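You operate a simulated robot arm through the tools that you are given. There is no shell and no other tool.

You run a simulated robot arm. Do the job below in one go: nothing can be reset, and whatever is moved stays where it is left.

TASK
Stop the pump, drain the tank to 20, refill it to 50 and start again.
Fine: read both levels on the sight glass; leave valves, knobs, main switch and sample lever alone; no trip.

It is judged by the outcome, as a careful person would: the job done as asked, and still so three seconds after it is handed in. It fails if anything else is knocked over, pushed out of place, dropped, spilled or broken.

THE ROBOT
A 7-joint arm with a three-finger gripper, fixed in place. Base frame: the origin is at the foot of the arm, x ahead of it, y to its left, z up. Readings come in m, degrees, newtons and seconds.
Its first joint turns from -166.0 to 166.0 degrees. Payload 2.69 kg.
Tool frame: the origin (TCP) lies between the finger pads and is the grasp point; the fingertips stand 0.03 m ahead of it; z points along the fingers, y is the line along which they close. The gripper opens to 0.128 m. The gripper's body begins 0.117 m behind the TCP.
Orientation is told as [roll, pitch, yaw] about the base's x, y, z axes, in that order, counted from this pose: with the fingers straight down and closing along the base's y, the tool's x points along the base's -x, its y along +y and its z along -z.

THE INTERFACE
- The arm moves only by the tool play_rows. Its argument "moves" is a list of rows, each an object (a shift or turn left out is 0, a gripper value left out holds the last) with "gripper": the opening, from 0 (shut) to 1 (fully open); "dp": the shift along the tool's x, y, z in m, a list of three; "rotation": the turn, a rotation vector about the tool's x, y, z in rad, a list of three. In form: [{"gripper": gripper, "dp": [x, y, z], "rotation": [wx, wy, wz]}, ...]. A call has 1 to 20 rows; each row shifts and turns the commanded pose from where the row before left it, along the tool's axes as they then stand. Rows are played at 5 a second. More than 0.05 m and 8.6 degrees between two rows, or a gripper value outside its range, and nothing of the call is played. A pose out of reach is approached as far as the arm can. The call stops where the force on the tool passes 40 N (or 10 N more than at its start, if that is more) or the arm is blocked; 0.2 s more then pass. Each finger halts on what it meets, pressing with about 42 N; the grip force reading is that of the motor and also rises with nothing between the fingers. The clock runs only during rows and for 0.2 s after the last one: add rows that do not move to give the fingers time. It gives the time, the measured TCP pose, the force on the tool (base axes), the opening and the grip force at its end, in the units of the frame above (readings bear some noise), with the torque about the TCP (base axes, N m) and any sound that the robot's microphone picked up.
- Cameras (640 x 400 px; columns grow to the right, rows downward): "scene" is fixed at [0.3984, -0.6685, 1.9063]; the picture's right is [0.99, -0.11, 0.00], its down [-0.05, -0.41, -0.91] and it looks along [0.10, 0.90, -0.42] (base axes); focal length 327 px, centre (320, 200). "wrist" rides on the gripper at [0.058, 0.054, -0.131] in the tool frame; the picture's right is [-0.68, 0.74, 0.00], its down [-0.62, -0.57, -0.55] and it looks along [-0.40, -0.37, 0.84] (tool axes); focal length 234 px, centre (320, 200). There is no depth. A picture from a camera that has moved, and an enlarged one, comes with that camera's place and axes in the base frame and with its lens. The place of the scene camera against the robot may be out by one fixed shift of up to 0.025 m in any direction.
- camera(camera): a new picture of that camera. It takes no simulated time.
- move_column(by): slides the trunk up (or, below 0, down) by that many m; the arm rides with it, the base frame stays. It gives what a move gives, with no picture.
- close_up(camera, box): a new picture of the part [left, top, right, bottom] of that camera's present view, enlarged. It takes no simulated time.
- close_job(): hands the job in; it is judged then, once.

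Places have to be worked out from the pictures, the camera data and where the tool is seen. Open the gripper and draw the arm clear of the work before you hand the job in, unless the task says otherwise.

The tools are called after "Request:" by a JSON object that holds its "name" and its "arguments". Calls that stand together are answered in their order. play_rows: Moves the arm, as the interface text tells. Its arguments: {"type":"object","properties":{"moves":{"type":"array"}},"required":["moves"]} The other tools are called the same way: move_column (by) slides the trunk up or down; camera (camera) takes a picture; close_up (camera, box) takes an enlarged picture of a part of a camera's view; close_job () hands the job in.

At the start:

```text
time_s: 0.0
position: [0.6091, 0.3412, 1.5931]
tcp_rot: [-0.1, 0.1, 0.1]
force: [0.3, -0.3, 0.8]
torque: [0.01, 0.02, 0.0]
width: 0.128
grip_force: 0.1
trunk travel left (down, up): [-0.2, 0.15]
```

scene: 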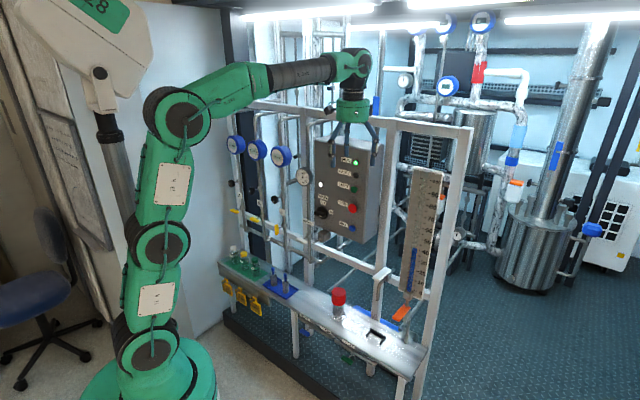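
wrist: 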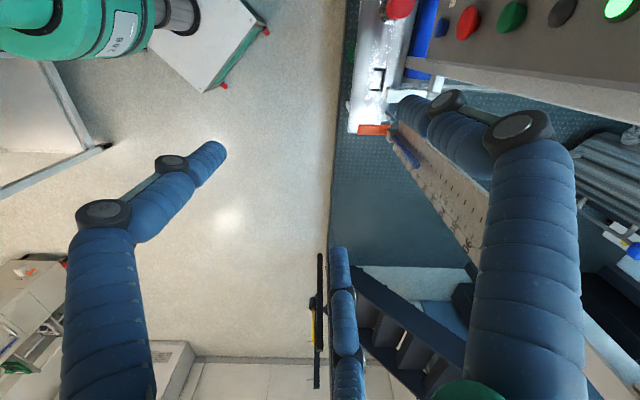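

I begin by looking closely at the panel, the sight glass and the bench in front of it.

Request:
{"name": "close_up", "arguments": {"camera": "scene", "box": [300, 130, 400, 250]}}

Request:
{"name": "close_up", "arguments": {"camera": "scene", "box": [370, 160, 470, 330]}}

Request:
{"name": "close_up", "arguments": {"camera": "scene", "box": [210, 240, 430, 380]}}

Request:
{"name": "close_up", "arguments": {"camera": "scene", "box": [210, 120, 330, 260]}}

```text
3.33 times, centred on (350, 190) of scene
camera zoom: at [0.3984, -0.6685, 1.9063], right [0.99, -0.11, 0.0], down [-0.05, -0.41, -0.91], along [0.1, 0.9, -0.42], focal length 1089 px, centre (220, 233)
```

zoom: 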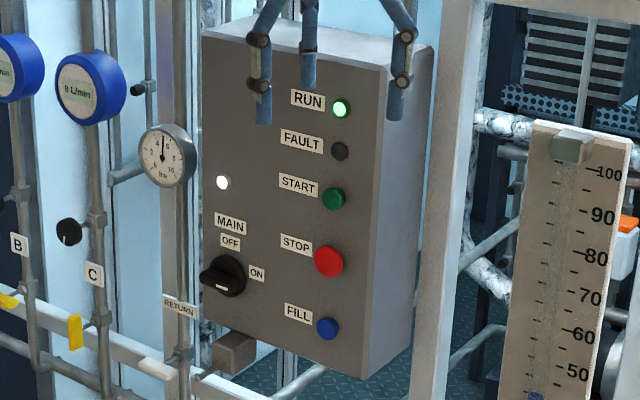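

```text
2.35 times, centred on (420, 245) of scene
camera zoom: at [0.3984, -0.6685, 1.9063], right [0.99, -0.11, 0.0], down [-0.05, -0.41, -0.91], along [0.1, 0.9, -0.42], focal length 769 px, centre (85, 94)
```

zoom: 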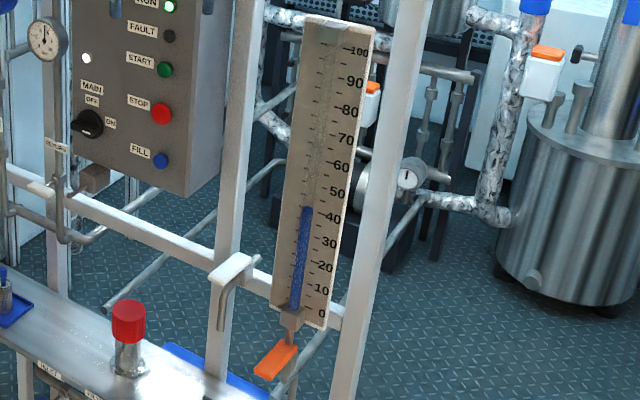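

```text
2.86 times, centred on (320, 310) of scene
camera zoom: at [0.3984, -0.6685, 1.9063], right [0.99, -0.11, 0.0], down [-0.05, -0.41, -0.91], along [0.1, 0.9, -0.42], focal length 934 px, centre (320, -114)
```

zoom: 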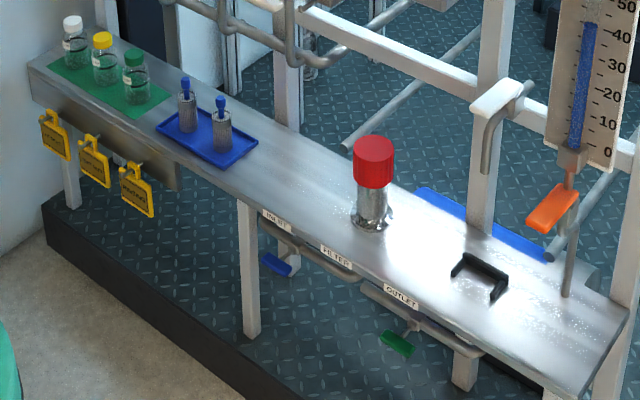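

```text
2.86 times, centred on (270, 190) of scene
camera zoom: at [0.3984, -0.6685, 1.9063], right [0.99, -0.11, 0.0], down [-0.05, -0.41, -0.91], along [0.1, 0.9, -0.42], focal length 934 px, centre (463, 229)
```

zoom: 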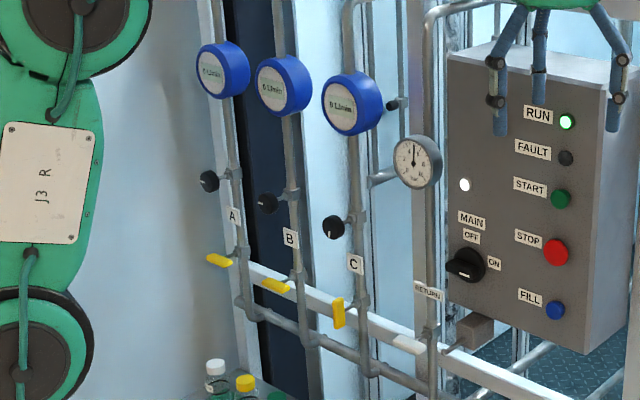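

The level reads somewhere near 45 with the RUN lamp lit. I need to tell the drain from the sample lever, so I enlarge the orange handle and the fittings round it.

Request:
{"name": "close_up", "arguments": {"camera": "scene", "box": [370, 255, 434, 335]}}

Request:
{"name": "close_up", "arguments": {"camera": "scene", "box": [395, 220, 445, 300]}}

Request:
{"name": "close_up", "arguments": {"camera": "scene", "box": [285, 300, 395, 370]}}

Request:
{"name": "close_up", "arguments": {"camera": "wrist", "box": [330, 0, 640, 200]}}

```text
5.00 times, centred on (402, 295) of scene
camera zoom: at [0.3984, -0.6685, 1.9063], right [0.99, -0.11, 0.0], down [-0.05, -0.41, -0.91], along [0.1, 0.9, -0.42], focal length 1634 px, centre (-90, -275)
```

zoom: 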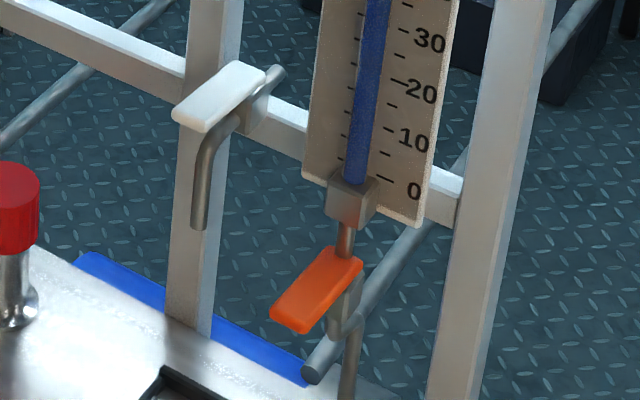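

```text
5.00 times, centred on (420, 260) of scene
camera zoom: at [0.3984, -0.6685, 1.9063], right [0.99, -0.11, 0.0], down [-0.05, -0.41, -0.91], along [0.1, 0.9, -0.42], focal length 1634 px, centre (-180, -100)
```

zoom: 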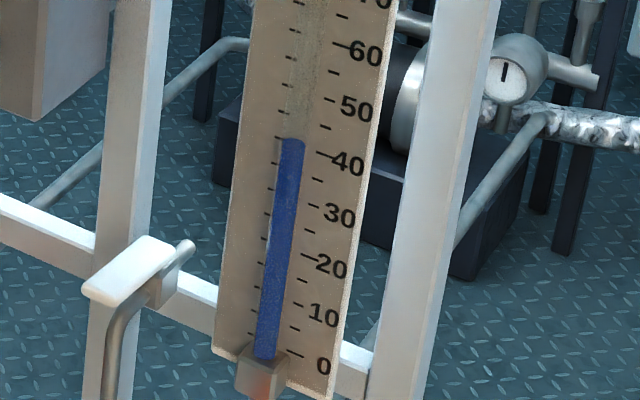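

```text
5.71 times, centred on (340, 335) of scene
camera zoom: at [0.3984, -0.6685, 1.9063], right [0.99, -0.11, 0.0], down [-0.05, -0.41, -0.91], along [0.1, 0.9, -0.42], focal length 1867 px, centre (206, -571)
```

zoom: 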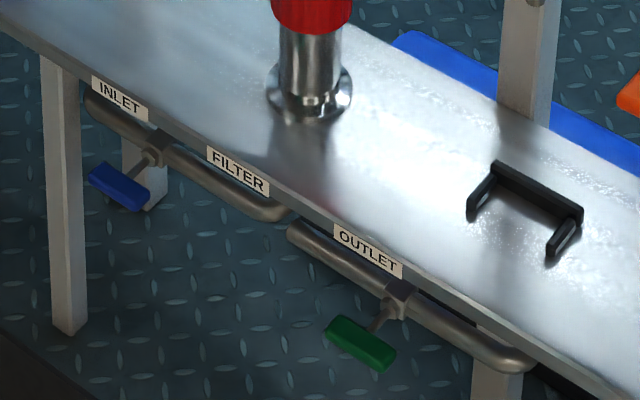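

```text
2.00 times, centred on (485, 100) of wrist
camera zoom: at [0.5518, 0.3921, 1.7257], right [0.68, 0.74, 0.0], down [0.62, -0.57, 0.55], along [0.4, -0.37, -0.84], focal length 468 px, centre (-10, 400)
```

zoom: 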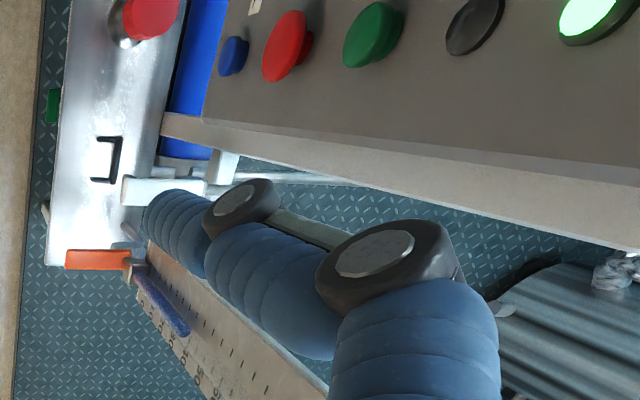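

Triangulating from both pictures, the panel faces about 45° between -x and -y. STOP is near (0.68, 0.58, 1.28), and the orange lever under the sight glass has its tip near (0.83, 0.32, 0.88). I turn the tool in free space to face the panel, so the wrist camera can look from closer.

Request:
{"name": "play_rows", "arguments": {"moves": [{"gripper": 1, "rotation": [0, 0, -0.1309]}, {"rotation": [0, 0, -0.1309]}, {"rotation": [0, 0, -0.1309]}, {"rotation": [0, 0, -0.1309]}, {"rotation": [0, 0, -0.1309]}, {"rotation": [0, 0, -0.1309]}, {"dp": [0.02, 0, 0]}, {"dp": [0.03, 0, 0]}, {"dp": [0.03, 0, 0]}, {"rotation": [0, -0.1309, 0]}, {"rotation": [0, -0.1309, 0]}, {"rotation": [0, -0.1309, 0]}, {"rotation": [0, 0, 0]}]}}

Request:
{"name": "camera", "arguments": {"camera": "scene"}}

Request:
{"name": "camera", "arguments": {"camera": "wrist"}}

```text
time_s: 2.8
position: [0.5524, 0.2819, 1.5942]
tcp_rot: [0.0, -22.6, 45.0]
force: [0.0, -0.6, 0.8]
torque: [0.03, -0.02, -0.02]
width: 0.1282
grip_force: 0.0
trunk travel left (down, up): [-0.2, 0.15]
```

```text
taken
```

scene: 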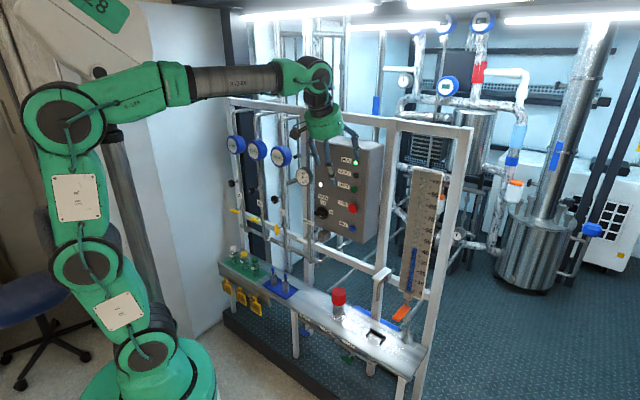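

```text
taken
camera wrist: at [0.4417, 0.2445, 1.6927], right [-0.08, 0.96, 0.26], down [0.65, -0.15, 0.74], along [0.75, 0.23, -0.62], focal length 234 px, centre (320, 200)
```

wrist: 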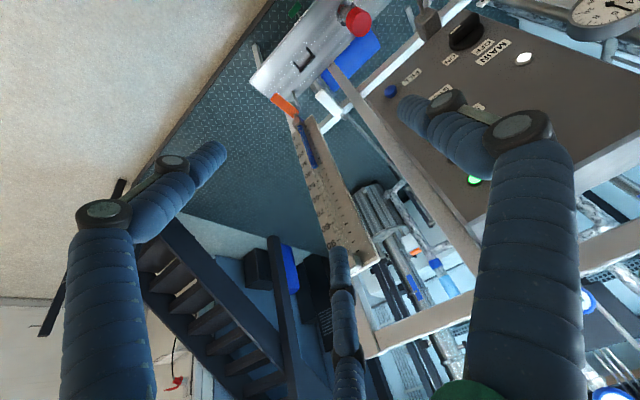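

The tool turns as expected with nothing touched. I pitch it on to horizontal and lower it to panel height, staying well in front of the panel.

Request:
{"name": "play_rows", "arguments": {"moves": [{"rotation": [0, -0.1309, 0]}, {"rotation": [0, -0.1309, 0]}, {"rotation": [0, -0.1309, 0]}, {"rotation": [0, -0.1309, 0]}, {"rotation": [0, -0.1309, 0]}, {"rotation": [0, -0.1309, 0]}, {"rotation": [0, -0.1309, 0]}, {"rotation": [0, -0.1309, 0]}, {"rotation": [0, -0.1309, 0]}, {"dp": [0.05, 0, 0]}, {"dp": [0.05, 0, 0]}, {"dp": [0.05, 0, 0]}, {"dp": [0.05, 0, 0]}, {"dp": [0.05, 0, 0]}, {"dp": [0.05, 0, 0]}, {"gripper": 1}]}}

Request:
{"name": "camera", "arguments": {"camera": "scene"}}

Request:
{"name": "camera", "arguments": {"camera": "wrist"}}

```text
time_s: 6.2
position: [0.555, 0.2819, 1.2949]
tcp_rot: [-13.5, -89.9, 58.6]
force: [-0.1, -0.6, -0.9]
torque: [0.02, -0.01, 0.04]
width: 0.1279
grip_force: 0.0
trunk travel left (down, up): [-0.2, 0.15]
```

```text
taken
```

scene: 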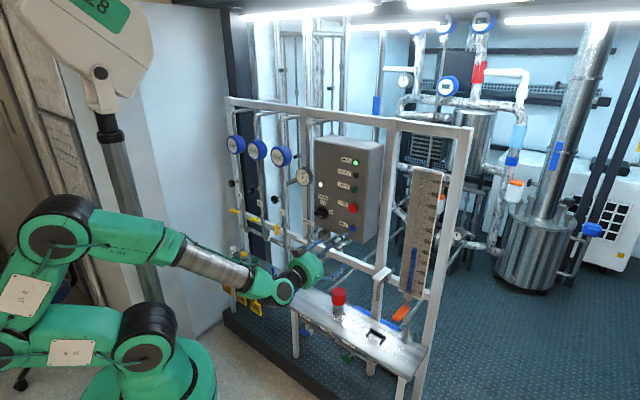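

```text
taken
camera wrist: at [0.4255, 0.2248, 1.2358], right [-0.52, 0.52, 0.68], down [0.01, -0.79, 0.62], along [0.85, 0.33, 0.4], focal length 234 px, centre (320, 200)
```

wrist: 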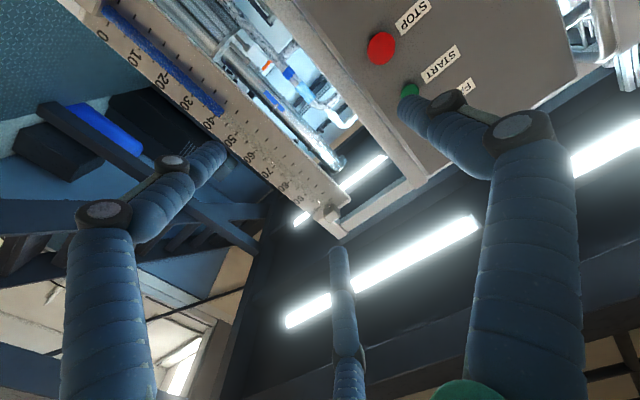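

I zoom in to see where the gripper stands against the panel, and to read the glass from the wrist.

Request:
{"name": "close_up", "arguments": {"camera": "scene", "box": [270, 130, 430, 330]}}

Request:
{"name": "close_up", "arguments": {"camera": "wrist", "box": [60, 0, 360, 220]}}

```text
2.00 times, centred on (350, 230) of scene
camera zoom: at [0.3984, -0.6685, 1.9063], right [0.99, -0.11, 0.0], down [-0.05, -0.41, -0.91], along [0.1, 0.9, -0.42], focal length 654 px, centre (260, 140)
```

zoom: 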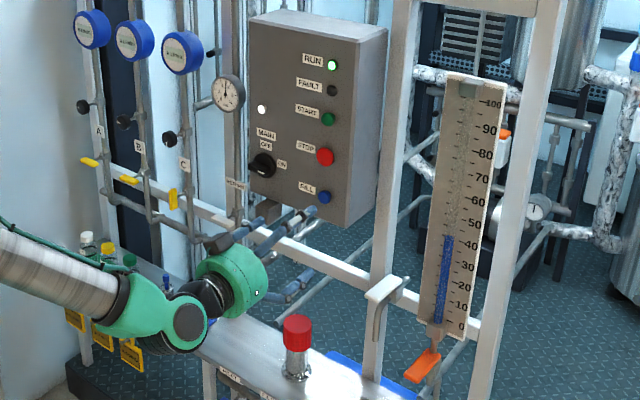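

```text
1.82 times, centred on (210, 110) of wrist
camera zoom: at [0.4255, 0.2248, 1.2358], right [-0.52, 0.52, 0.68], down [0.01, -0.79, 0.62], along [0.85, 0.33, 0.4], focal length 426 px, centre (520, 364)
```

zoom: 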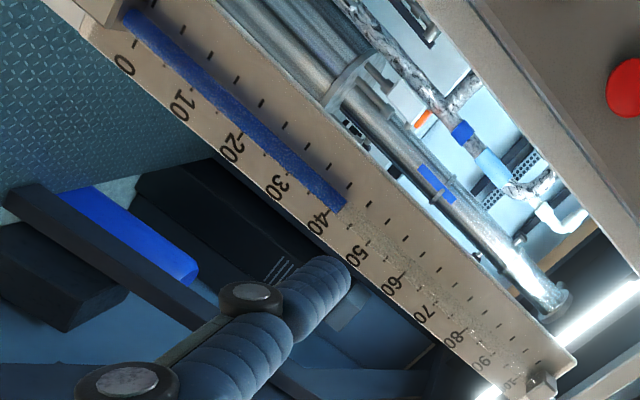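

From two wrist views STOP works out at about (0.676, 0.572, 1.298), with START and FILL about 0.0915 m above and below it. I close the fingers and move sideways to line up with the button column, still well back, then check by picture.

Request:
{"name": "play_rows", "arguments": {"moves": [{"gripper": 0}, {"dp": [0, 0.04, 0]}, {"dp": [0, 0.04, 0]}, {"dp": [-0.003, 0.039, 0]}, {"dp": [0, 0, 0.04]}, {"dp": [0, 0, 0.04]}, {"dp": [0, 0, 0.02]}, {}]}}

Request:
{"name": "camera", "arguments": {"camera": "wrist"}}

Request:
{"name": "close_up", "arguments": {"camera": "scene", "box": [270, 130, 430, 330]}}

```text
time_s: 8.0
position: [0.5479, 0.4262, 1.2984]
tcp_rot: [-2.0, -89.9, 47.5]
force: [0.3, 0.3, 0.3]
torque: [0.03, 0.0, 0.0]
width: 0.0022
grip_force: 31.1
out of reach, approached as far as the arm can: row 6, 7
trunk travel left (down, up): [-0.2, 0.15]
```

```text
taken
camera wrist: at [0.4183, 0.3685, 1.2416], right [-0.52, 0.52, 0.68], down [0.02, -0.79, 0.62], along [0.85, 0.34, 0.4], focal length 234 px, centre (320, 200)
```

wrist: 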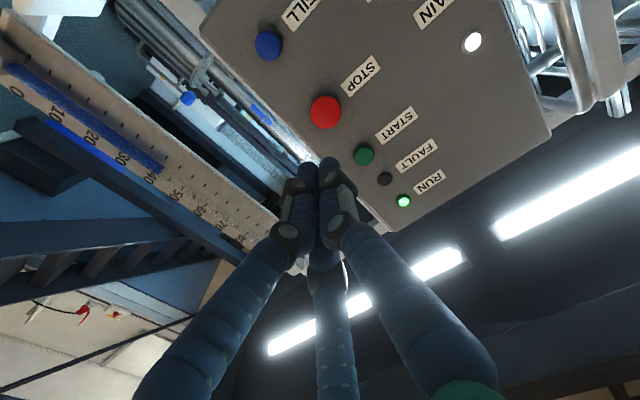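

```text
2.00 times, centred on (350, 230) of scene
camera zoom: at [0.3984, -0.6685, 1.9063], right [0.99, -0.11, 0.0], down [-0.05, -0.41, -0.91], along [0.1, 0.9, -0.42], focal length 654 px, centre (260, 140)
```

zoom: 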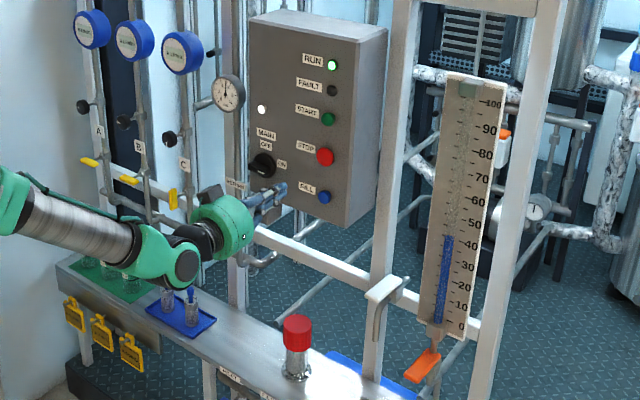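

Rows 6 and 7 were told as out of reach, so I look at the arm's posture to see what limits it.

Request:
{"name": "camera", "arguments": {"camera": "scene"}}

```text
taken
```

scene: 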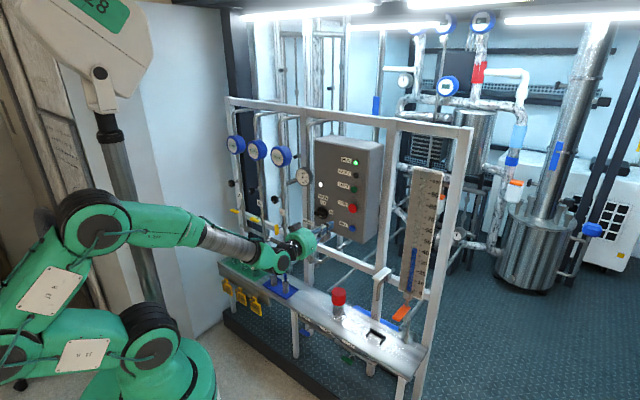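

The arm is folded far back rather than stretched, so a lower trunk should suit this height better. I raise the tool 0.2 m and then slide the trunk down 0.2 m, which brings the tool back to about the same place.

Request:
{"name": "play_rows", "arguments": {"moves": [{"dp": [-0.02, 0, -0.03]}, {"dp": [-0.04, 0, -0.03]}, {"dp": [-0.04, 0, 0]}, {"dp": [-0.04, 0, 0]}, {"dp": [-0.04, 0, 0]}, {"dp": [-0.02, 0, 0]}, {}]}}

Request:
{"name": "move_column", "arguments": {"by": -0.2}}

Request:
{"name": "camera", "arguments": {"camera": "scene"}}

Request:
{"name": "camera", "arguments": {"camera": "wrist"}}

```text
time_s: 9.6
position: [0.5081, 0.3836, 1.503]
tcp_rot: [1.5, -90.0, 43.6]
force: [-0.6, 0.3, -0.5]
torque: [-0.02, 0.0, -0.04]
width: 0.0021
grip_force: 31.0
trunk travel left (down, up): [-0.2, 0.15]
```

```text
time_s: 11.8
position: [0.5077, 0.3843, 1.3022]
tcp_rot: [-161.9, -90.0, -152.9]
force: [-0.2, 0.5, 0.7]
torque: [0.01, 0.02, 0.03]
width: 0.0021
grip_force: 31.2
trunk travel left (down, up): [0.0, 0.35]
```

```text
taken
```

scene: 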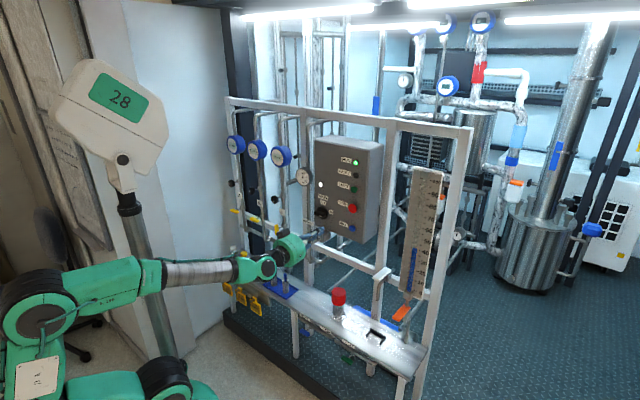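

```text
taken
camera wrist: at [0.3779, 0.3276, 1.2442], right [-0.52, 0.52, 0.68], down [0.01, -0.79, 0.62], along [0.85, 0.33, 0.4], focal length 234 px, centre (320, 200)
```

wrist: 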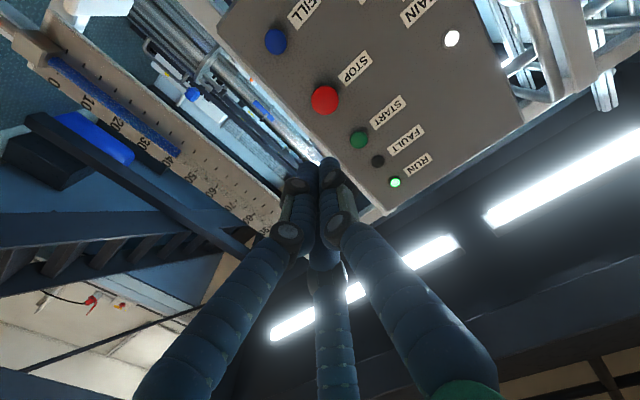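

Everything lines up: the panel stands at 45°, and the STOP button needs about 14 mm of shift to the left and 5 mm down. I shift and move in to about 6 cm from the button, then check the alignment.

Request:
{"name": "play_rows", "arguments": {"moves": [{"dp": [0.005, 0.0137, 0]}, {"dp": [0, 0, 0.04]}, {"dp": [0, 0, 0.04]}, {"dp": [0, 0, 0.04]}, {"dp": [0, 0, 0.04]}, {}]}}

Request:
{"name": "camera", "arguments": {"camera": "wrist"}}

Request:
{"name": "camera", "arguments": {"camera": "scene"}}

```text
time_s: 13.2
position: [0.6117, 0.5061, 1.2987]
tcp_rot: [-7.0, -89.9, 51.9]
force: [-0.1, 0.1, -0.3]
torque: [0.05, -0.07, 0.02]
width: 0.002
grip_force: 31.8
trunk travel left (down, up): [0.0, 0.35]
```

```text
taken
camera wrist: at [0.4822, 0.4509, 1.2397], right [-0.52, 0.52, 0.68], down [0.01, -0.79, 0.62], along [0.85, 0.33, 0.4], focal length 234 px, centre (320, 200)
```

wrist: 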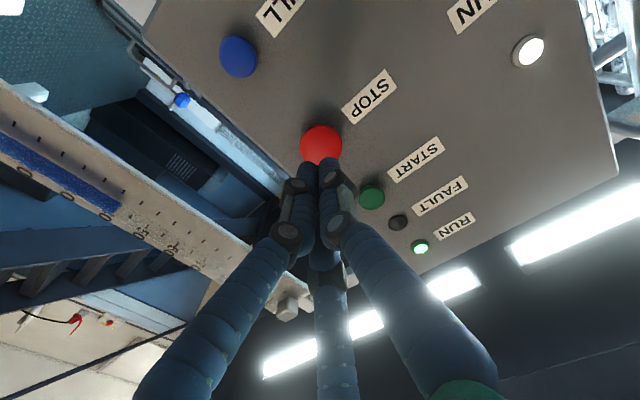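

```text
taken
```

scene: 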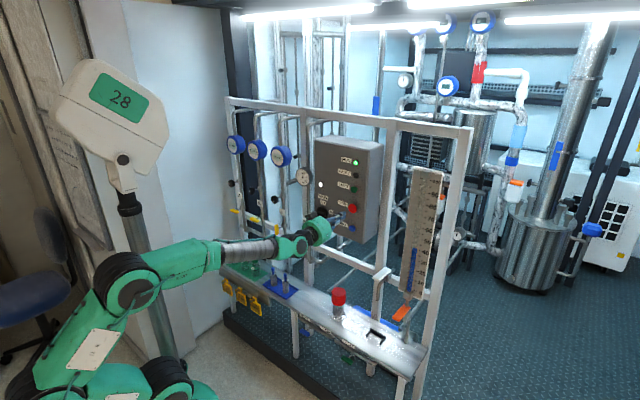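

The STOP button sits dead ahead of the closed fingertips, about 6 cm off. I close the gap and start easing onto it in small steps.

Request:
{"name": "play_rows", "arguments": {"moves": [{"dp": [0, 0, 0.03]}, {"dp": [0, 0, 0.02]}, {"dp": [0, 0, 0.005]}, {"dp": [0, 0, 0.004]}, {}]}}

Request:
{"name": "close_up", "arguments": {"camera": "wrist", "box": [220, 60, 500, 280]}}

Request:
{"name": "close_up", "arguments": {"camera": "scene", "box": [300, 130, 400, 250]}}

```text
time_s: 14.4
position: [0.6515, 0.5491, 1.2974]
tcp_rot: [-18.0, -90.0, 63.1]
force: [-1.0, -0.6, -0.6]
torque: [-0.04, 0.03, -0.01]
width: 0.002
grip_force: 31.7
trunk travel left (down, up): [0.0, 0.35]
```

```text
1.82 times, centred on (360, 170) of wrist
camera zoom: at [0.5229, 0.4922, 1.2396], right [-0.52, 0.52, 0.68], down [0.01, -0.79, 0.62], along [0.85, 0.33, 0.4], focal length 426 px, centre (247, 254)
```

zoom: 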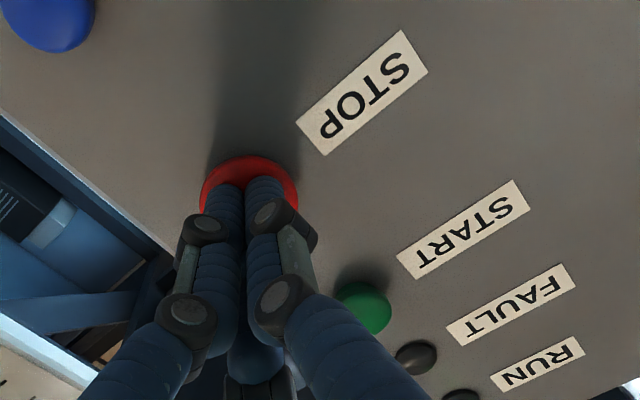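

```text
3.33 times, centred on (350, 190) of scene
camera zoom: at [0.3984, -0.6685, 1.9063], right [0.99, -0.11, 0.0], down [-0.05, -0.41, -0.91], along [0.1, 0.9, -0.42], focal length 1089 px, centre (220, 233)
```

zoom: 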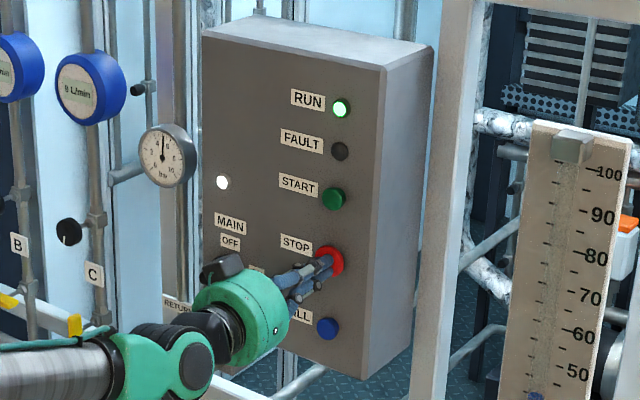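

RUN is still lit and there is almost no force yet, so the fingers are just at the button's face. I ease in by a few more millimetres.

Request:
{"name": "play_rows", "arguments": {"moves": [{"dp": [0, 0, 0.003]}, {"dp": [0, 0, 0.003]}, {}]}}

Request:
{"name": "close_up", "arguments": {"camera": "scene", "box": [300, 130, 400, 250]}}

```text
time_s: 15.2
position: [0.6548, 0.5517, 1.2972]
tcp_rot: [-175.4, -89.8, -139.6]
force: [-5.1, -7.3, 2.6]
torque: [-0.02, -0.07, -0.04]
width: 0.0058
grip_force: 31.1
trunk travel left (down, up): [0.0, 0.35]
heard: click
```

```text
3.33 times, centred on (350, 190) of scene
camera zoom: at [0.3984, -0.6685, 1.9063], right [0.99, -0.11, 0.0], down [-0.05, -0.41, -0.91], along [0.1, 0.9, -0.42], focal length 1089 px, centre (220, 233)
```

zoom: 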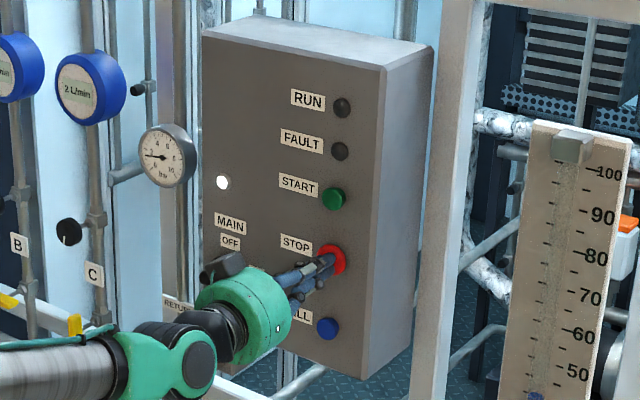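

A click was heard and RUN went dark: the pump is stopped, with FAULT still dark. I back off, then move right and down to a viewing spot in front of the orange lever, well clear of the white sample tap.

Request:
{"name": "play_rows", "arguments": {"moves": [{"dp": [0, 0, -0.02]}, {"dp": [0, 0, -0.045]}, {"dp": [0, 0, -0.045]}, {"dp": [0, 0, -0.045]}, {"dp": [0, 0, -0.045]}, {"dp": [0.03, -0.035, 0]}, {"dp": [0.03, -0.035, 0]}, {"dp": [0.03, -0.035, 0]}, {"dp": [0.03, -0.035, 0]}, {"dp": [0.03, -0.035, 0]}, {"dp": [0.03, -0.035, 0]}, {"dp": [0.03, -0.035, 0]}, {"dp": [0.03, -0.035, 0]}, {"rotation": [0, 0.1309, 0]}, {"rotation": [0, 0.1309, 0]}, {"rotation": [0, 0.1309, 0]}, {"rotation": [0, 0.1309, 0]}, {}]}}

Request:
{"name": "camera", "arguments": {"camera": "wrist"}}

Request:
{"name": "camera", "arguments": {"camera": "scene"}}

```text
time_s: 19.0
position: [0.7139, 0.2131, 1.0573]
tcp_rot: [0.0, -60.0, 45.0]
force: [-0.1, -0.2, 0.2]
torque: [-0.02, -0.02, -0.03]
width: 0.0019
grip_force: 31.3
trunk travel left (down, up): [0.0, 0.35]
```

```text
taken
camera wrist: at [0.5752, 0.1487, 1.0722], right [-0.28, 0.76, 0.59], down [0.28, -0.52, 0.81], along [0.92, 0.39, -0.07], focal length 234 px, centre (320, 200)
```

wrist: 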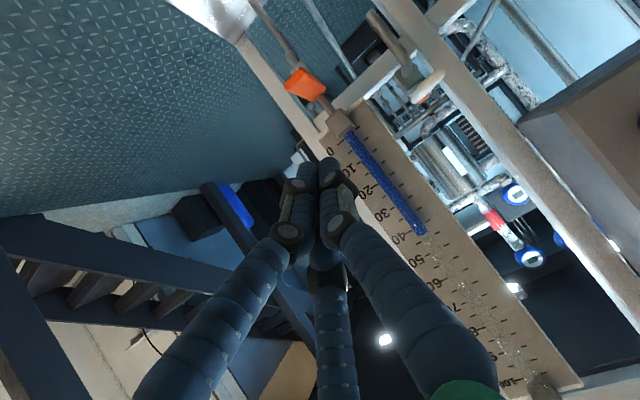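

```text
taken
```

scene: 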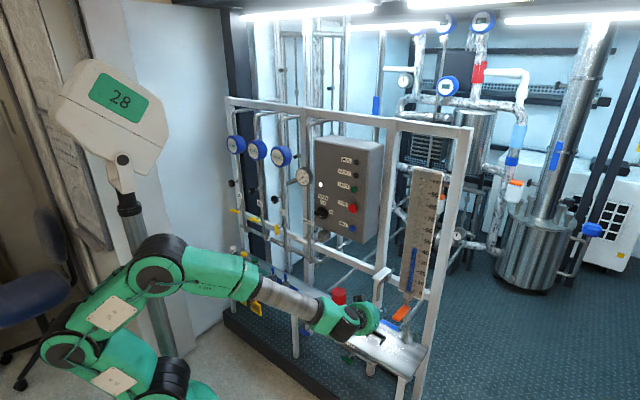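

The wrist camera now sees the whole glass almost level, together with the orange lever. I enlarge both.

Request:
{"name": "close_up", "arguments": {"camera": "wrist", "box": [230, 20, 390, 140]}}

Request:
{"name": "close_up", "arguments": {"camera": "wrist", "box": [320, 100, 480, 280]}}

Request:
{"name": "close_up", "arguments": {"camera": "scene", "box": [350, 250, 450, 350]}}

Request:
{"name": "close_up", "arguments": {"camera": "wrist", "box": [360, 0, 520, 120]}}

```text
3.33 times, centred on (310, 80) of wrist
camera zoom: at [0.5752, 0.1487, 1.0722], right [-0.28, 0.76, 0.59], down [0.28, -0.52, 0.81], along [0.92, 0.39, -0.07], focal length 781 px, centre (353, 600)
```

zoom: 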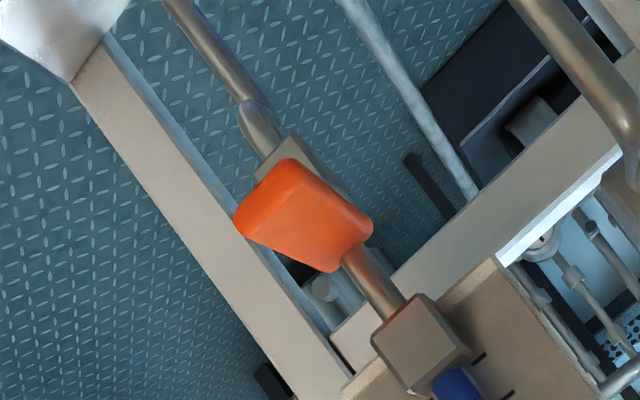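

```text
2.22 times, centred on (400, 190) of wrist
camera zoom: at [0.5752, 0.1487, 1.0722], right [-0.28, 0.76, 0.59], down [0.28, -0.52, 0.81], along [0.92, 0.39, -0.07], focal length 520 px, centre (142, 222)
```

zoom: 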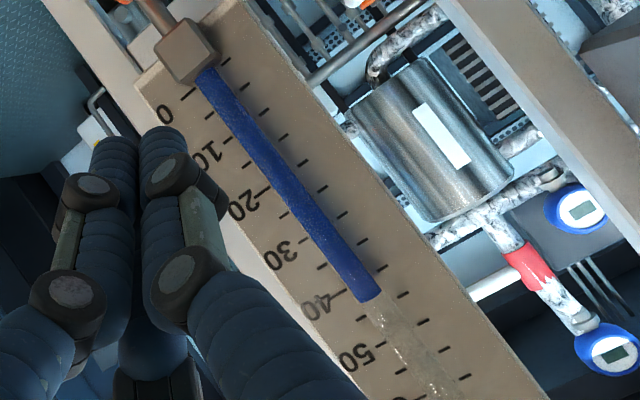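

```text
4.00 times, centred on (400, 300) of scene
camera zoom: at [0.3984, -0.6685, 1.9063], right [0.99, -0.11, 0.0], down [-0.05, -0.41, -0.91], along [0.1, 0.9, -0.42], focal length 1307 px, centre (0, -200)
```

zoom: 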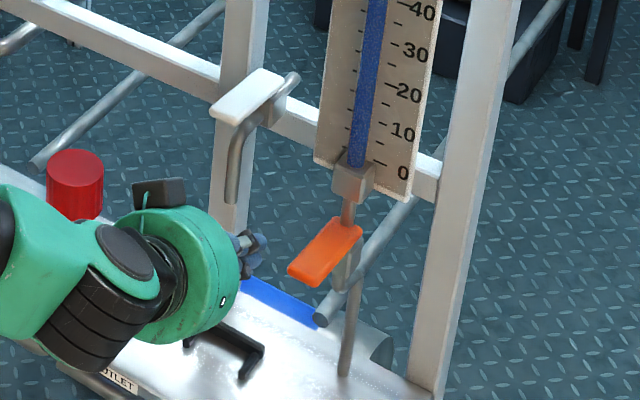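

```text
3.33 times, centred on (440, 60) of wrist
camera zoom: at [0.5752, 0.1487, 1.0722], right [-0.28, 0.76, 0.59], down [0.28, -0.52, 0.81], along [0.92, 0.39, -0.07], focal length 781 px, centre (-80, 667)
```

zoom: 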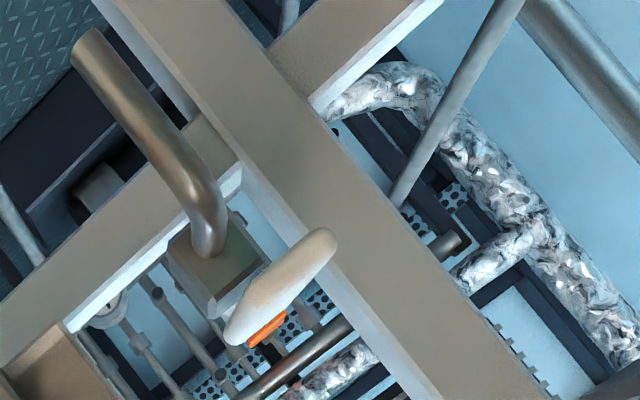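

The lower block of the glass runs down through the orange valve to a drain pipe, and the white paddle sits on a gooseneck, which makes it the sample tap. So orange is the drain. Its paddle runs from about (0.91, 0.41, 0.875) out to a tip near (0.821, 0.325, 0.896), and I bring the fingertips to just above that tip.

Request:
{"name": "play_rows", "arguments": {"moves": [{"dp": [0.0028, 0.0006, 0.038]}, {"dp": [0.0028, 0.0006, 0.038]}, {"dp": [0.0028, 0.0006, 0.038]}, {"dp": [0.0028, 0.0006, 0.038]}, {"dp": [0.0028, 0.0006, 0.038]}, {}]}}

Request:
{"name": "camera", "arguments": {"camera": "wrist"}}

Request:
{"name": "close_up", "arguments": {"camera": "scene", "box": [350, 250, 450, 350]}}

```text
time_s: 20.4
position: [0.8221, 0.329, 0.9488]
tcp_rot: [0.1, -60.0, 44.9]
force: [-0.2, 0.5, -0.6]
torque: [0.03, -0.03, 0.01]
width: 0.002
grip_force: 31.6
trunk travel left (down, up): [0.0, 0.35]
```

```text
taken
camera wrist: at [0.6848, 0.2637, 0.9636], right [-0.28, 0.76, 0.59], down [0.28, -0.52, 0.81], along [0.92, 0.39, -0.07], focal length 234 px, centre (320, 200)
```

wrist: 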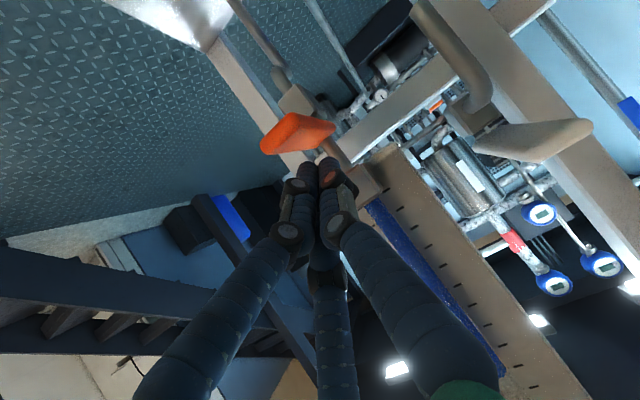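

```text
4.00 times, centred on (400, 300) of scene
camera zoom: at [0.3984, -0.6685, 1.9063], right [0.99, -0.11, 0.0], down [-0.05, -0.41, -0.91], along [0.1, 0.9, -0.42], focal length 1307 px, centre (0, -200)
```

zoom: 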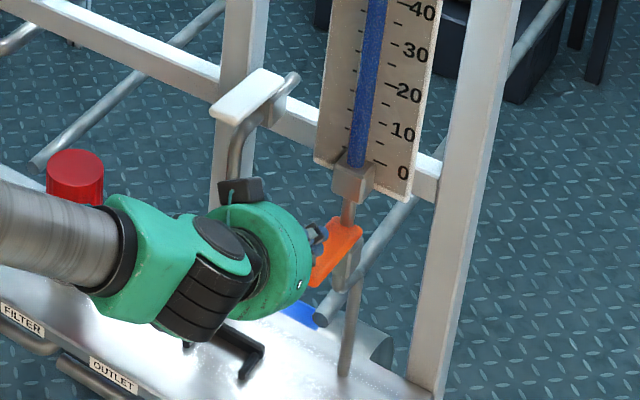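

The fingertips are over the paddle, about 2–3 cm above it, and the scene camera keeps a clear view of the scale. I lower straight down to contact in small steps.

Request:
{"name": "play_rows", "arguments": {"moves": [{"dp": [0.00866, 0, 0.005]}, {"dp": [0.00866, 0, 0.005]}, {"dp": [0.00433, 0, 0.0025]}, {}]}}

Request:
{"name": "camera", "arguments": {"camera": "wrist"}}

Request:
{"name": "close_up", "arguments": {"camera": "scene", "box": [370, 220, 450, 330]}}

```text
time_s: 21.4
position: [0.8234, 0.329, 0.9261]
tcp_rot: [-0.1, -60.1, 45.1]
force: [0.3, -0.6, 0.9]
torque: [0.03, -0.05, 0.02]
width: 0.0018
grip_force: 31.5
trunk travel left (down, up): [0.0, 0.35]
```

```text
taken
camera wrist: at [0.6859, 0.2638, 0.9401], right [-0.28, 0.76, 0.59], down [0.28, -0.52, 0.81], along [0.92, 0.39, -0.07], focal length 234 px, centre (320, 200)
```

wrist: 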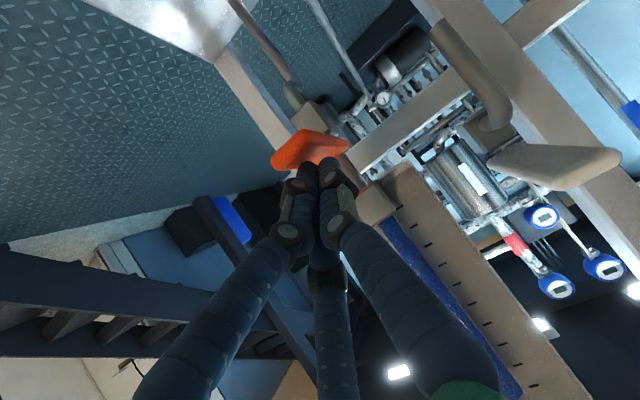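

```text
3.64 times, centred on (410, 275) of scene
camera zoom: at [0.3984, -0.6685, 1.9063], right [0.99, -0.11, 0.0], down [-0.05, -0.41, -0.91], along [0.1, 0.9, -0.42], focal length 1188 px, centre (-7, -73)
```

zoom: 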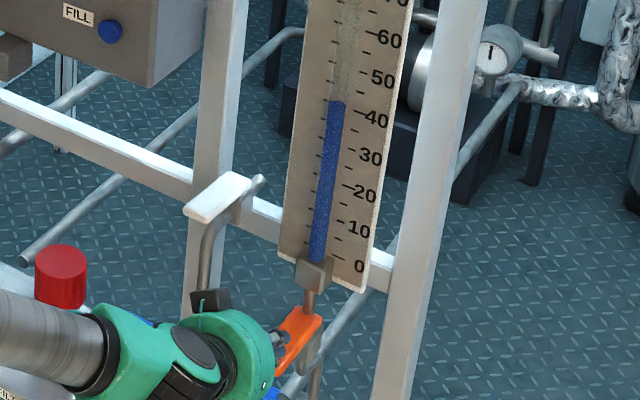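

Not in contact yet. Before draining I take a sharp baseline of the level from the scene camera, then ease down a little further.

Request:
{"name": "close_up", "arguments": {"camera": "scene", "box": [396, 235, 444, 265]}}

Request:
{"name": "close_up", "arguments": {"camera": "scene", "box": [390, 260, 438, 300]}}

Request:
{"name": "play_rows", "arguments": {"moves": [{"dp": [0.00346, 0, 0.002]}, {"dp": [0.00346, 0, 0.002]}, {}]}}

Request:
{"name": "close_up", "arguments": {"camera": "wrist", "box": [230, 90, 390, 210]}}

```text
13.33 times, centred on (420, 250) of scene
camera zoom: at [0.3984, -0.6685, 1.9063], right [0.99, -0.11, 0.0], down [-0.05, -0.41, -0.91], along [0.1, 0.9, -0.42], focal length 4357 px, centre (-1013, -467)
```

zoom: 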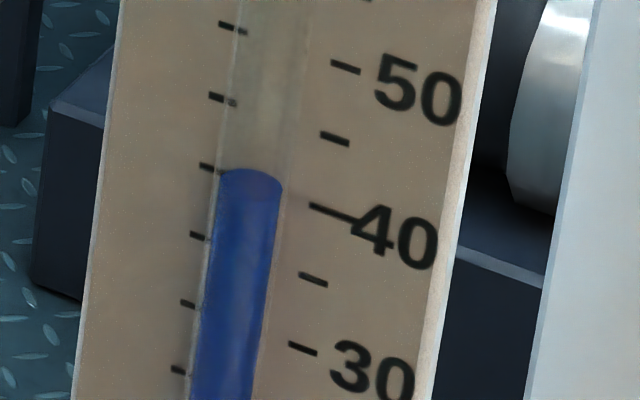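

```text
10.00 times, centred on (414, 280) of scene
camera zoom: at [0.3984, -0.6685, 1.9063], right [0.99, -0.11, 0.0], down [-0.05, -0.41, -0.91], along [0.1, 0.9, -0.42], focal length 3268 px, centre (-620, -600)
```

zoom: 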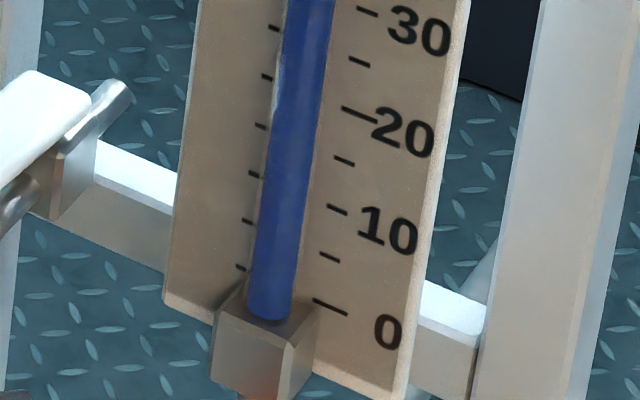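

```text
time_s: 22.2
position: [0.8234, 0.3269, 0.9166]
tcp_rot: [0.0, -60.1, 45.1]
force: [-1.1, 0.0, 2.4]
torque: [0.04, -0.05, 0.01]
width: 0.0022
grip_force: 32.0
trunk travel left (down, up): [0.0, 0.35]
```

```text
3.33 times, centred on (310, 150) of wrist
camera zoom: at [0.6851, 0.2627, 0.9324], right [-0.28, 0.76, 0.59], down [0.28, -0.52, 0.81], along [0.92, 0.39, -0.07], focal length 781 px, centre (353, 367)
```

zoom: 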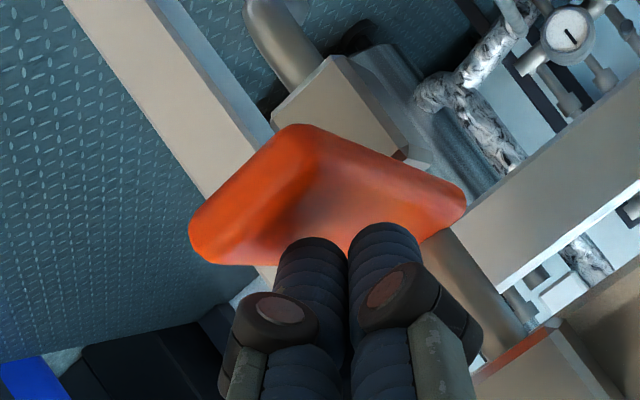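

The level reads just over 40 against the board from above; with the tube standing off the board that is a true value of about 43, matching the near-level wrist view. The fingers are just touching (2 N), so I press down a little more.

Request:
{"name": "play_rows", "arguments": {"moves": [{"dp": [0.00346, 0, 0.002]}, {"dp": [0.00346, 0, 0.002]}]}}

Request:
{"name": "close_up", "arguments": {"camera": "scene", "box": [370, 220, 450, 330]}}

Request:
{"name": "close_up", "arguments": {"camera": "wrist", "box": [230, 90, 390, 210]}}

```text
time_s: 22.8
position: [0.8231, 0.3279, 0.9106]
tcp_rot: [0.0, -60.0, 45.1]
force: [-1.5, 0.5, 2.4]
torque: [0.04, 0.03, 0.0]
width: 0.0021
grip_force: 30.9
trunk travel left (down, up): [0.0, 0.35]
```

```text
3.64 times, centred on (410, 275) of scene
camera zoom: at [0.3984, -0.6685, 1.9063], right [0.99, -0.11, 0.0], down [-0.05, -0.41, -0.91], along [0.1, 0.9, -0.42], focal length 1188 px, centre (-7, -73)
```

zoom: 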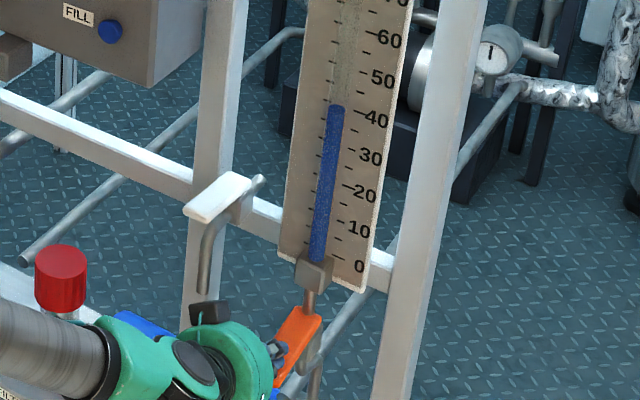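

```text
3.33 times, centred on (310, 150) of wrist
camera zoom: at [0.6854, 0.2626, 0.9248], right [-0.28, 0.76, 0.59], down [0.28, -0.52, 0.81], along [0.92, 0.39, -0.07], focal length 781 px, centre (353, 367)
```

zoom: 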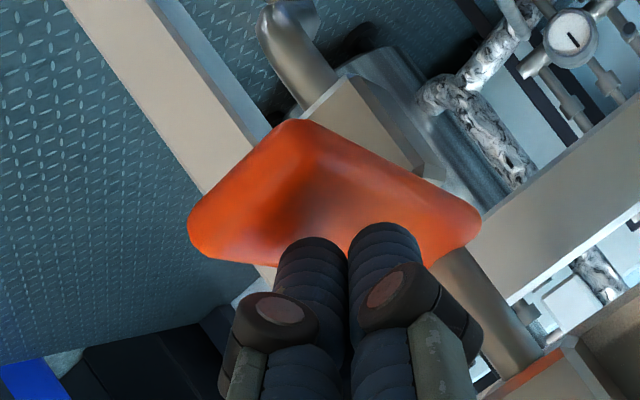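

The paddle follows the fingers down with only a couple of newtons, and the level has dropped slightly, so it drains by pressing. I hold still for one short row and measure the rate.

Request:
{"name": "play_rows", "arguments": {"moves": [{}, {}]}}

Request:
{"name": "close_up", "arguments": {"camera": "scene", "box": [396, 235, 444, 265]}}

```text
time_s: 23.4
position: [0.8236, 0.3268, 0.91]
tcp_rot: [0.0, -60.0, 45.1]
force: [-1.3, -0.5, 1.9]
torque: [0.01, -0.01, 0.02]
width: 0.0021
grip_force: 31.7
trunk travel left (down, up): [0.0, 0.35]
```

```text
13.33 times, centred on (420, 250) of scene
camera zoom: at [0.3984, -0.6685, 1.9063], right [0.99, -0.11, 0.0], down [-0.05, -0.41, -0.91], along [0.1, 0.9, -0.42], focal length 4357 px, centre (-1013, -467)
```

zoom: 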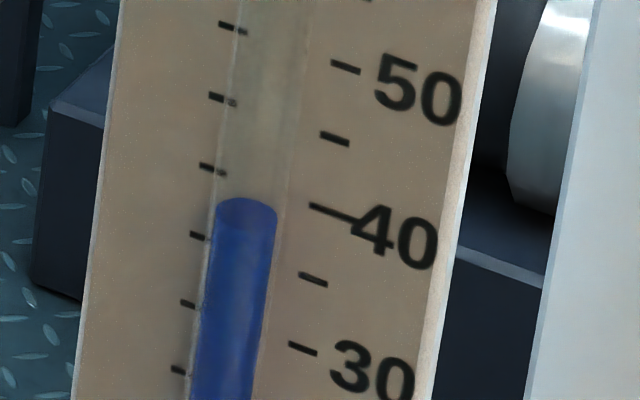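

It drains at a gentle 1.5–2 units a second at this opening. I hold here for a couple of seconds and measure again.

Request:
{"name": "play_rows", "arguments": {"moves": [{}, {}, {}, {}, {}, {}, {}, {}, {}, {}]}}

Request:
{"name": "close_up", "arguments": {"camera": "scene", "box": [390, 235, 438, 275]}}

Request:
{"name": "close_up", "arguments": {"camera": "scene", "box": [300, 130, 400, 250]}}

```text
time_s: 25.6
position: [0.823, 0.3269, 0.91]
tcp_rot: [0.0, -59.9, 44.9]
force: [0.1, 0.9, 3.1]
torque: [0.0, -0.05, 0.01]
width: 0.0021
grip_force: 31.3
trunk travel left (down, up): [0.0, 0.35]
```

```text
10.00 times, centred on (414, 255) of scene
camera zoom: at [0.3984, -0.6685, 1.9063], right [0.99, -0.11, 0.0], down [-0.05, -0.41, -0.91], along [0.1, 0.9, -0.42], focal length 3268 px, centre (-620, -350)
```

zoom: 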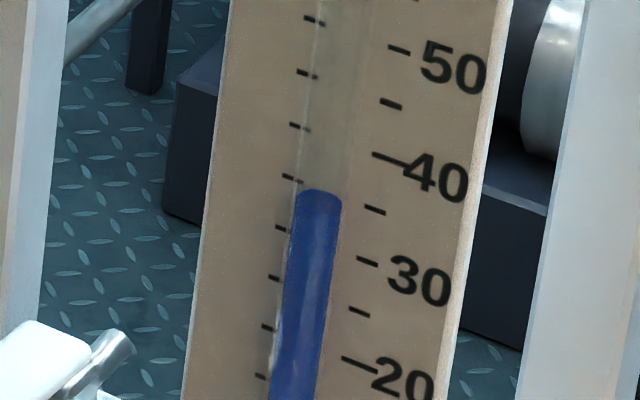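

```text
3.33 times, centred on (350, 190) of scene
camera zoom: at [0.3984, -0.6685, 1.9063], right [0.99, -0.11, 0.0], down [-0.05, -0.41, -0.91], along [0.1, 0.9, -0.42], focal length 1089 px, centre (220, 233)
```

zoom: 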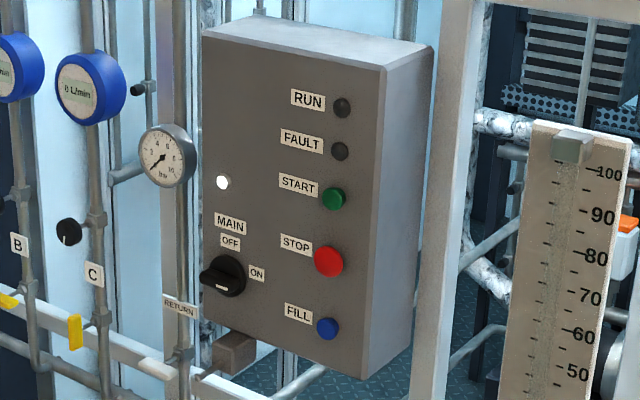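

FAULT stays dark and the level is dropping about 2 units a second; it now appears at 35, which is about 37 true. I hold on for about 4 seconds more and re-measure.

Request:
{"name": "play_rows", "arguments": {"moves": [{}, {}, {}, {}, {}, {}, {}, {}, {}, {}, {}, {}, {}, {}, {}, {}, {}, {}, {}, {}]}}

Request:
{"name": "close_up", "arguments": {"camera": "scene", "box": [390, 250, 438, 290]}}

Request:
{"name": "camera", "arguments": {"camera": "wrist"}}

```text
time_s: 29.8
position: [0.8229, 0.3283, 0.9097]
tcp_rot: [0.1, -60.0, 45.0]
force: [-0.2, -0.3, 2.5]
torque: [0.02, -0.01, -0.01]
width: 0.002
grip_force: 31.0
trunk travel left (down, up): [0.0, 0.35]
```

```text
10.00 times, centred on (414, 270) of scene
camera zoom: at [0.3984, -0.6685, 1.9063], right [0.99, -0.11, 0.0], down [-0.05, -0.41, -0.91], along [0.1, 0.9, -0.42], focal length 3268 px, centre (-620, -500)
```

zoom: 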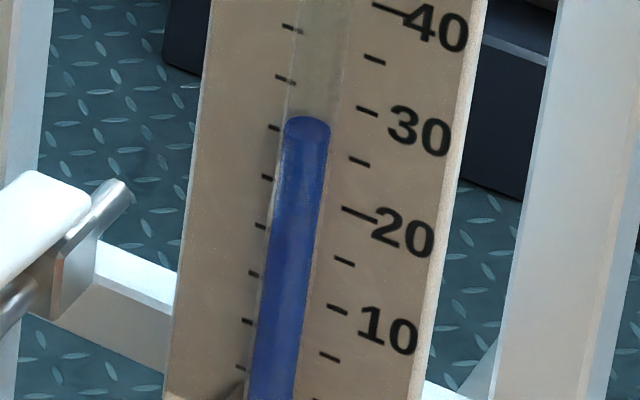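

```text
taken
camera wrist: at [0.6854, 0.2626, 0.9249], right [-0.28, 0.76, 0.59], down [0.28, -0.52, 0.81], along [0.92, 0.39, -0.07], focal length 234 px, centre (320, 200)
```

wrist: 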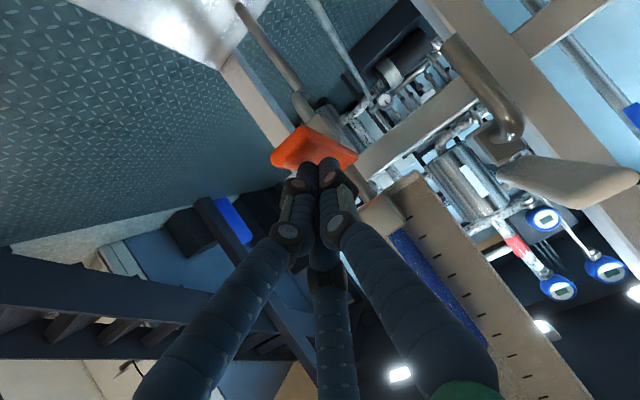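

The level appears at about 27 now, so roughly 29–30 true. I look at the tube top in the wrist view too, to pin down the parallax before the last stretch.

Request:
{"name": "close_up", "arguments": {"camera": "wrist", "box": [350, 160, 510, 360]}}

Request:
{"name": "close_up", "arguments": {"camera": "scene", "box": [400, 255, 424, 270]}}

```text
2.00 times, centred on (430, 260) of wrist
camera zoom: at [0.6854, 0.2626, 0.9249], right [-0.28, 0.76, 0.59], down [0.28, -0.52, 0.81], along [0.92, 0.39, -0.07], focal length 468 px, centre (100, 80)
```

zoom: 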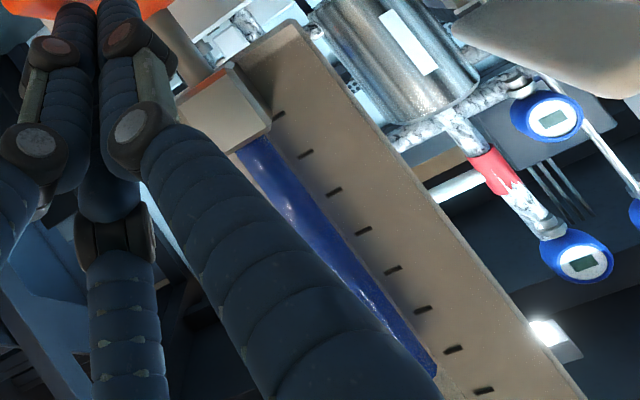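

```text
16.00 times, centred on (412, 262) of scene
camera zoom: at [0.3984, -0.6685, 1.9063], right [0.99, -0.11, 0.0], down [-0.05, -0.41, -0.91], along [0.1, 0.9, -0.42], focal length 5229 px, centre (-1152, -800)
```

zoom: 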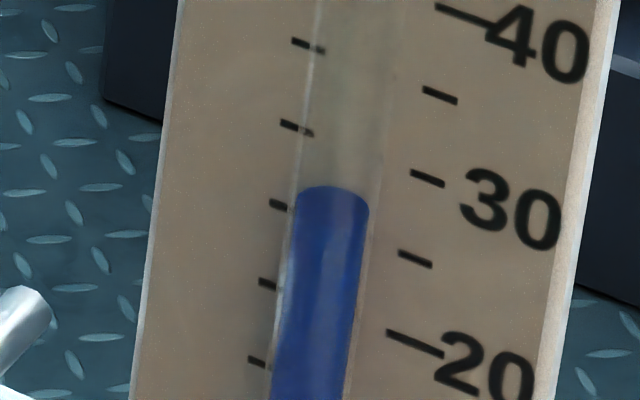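

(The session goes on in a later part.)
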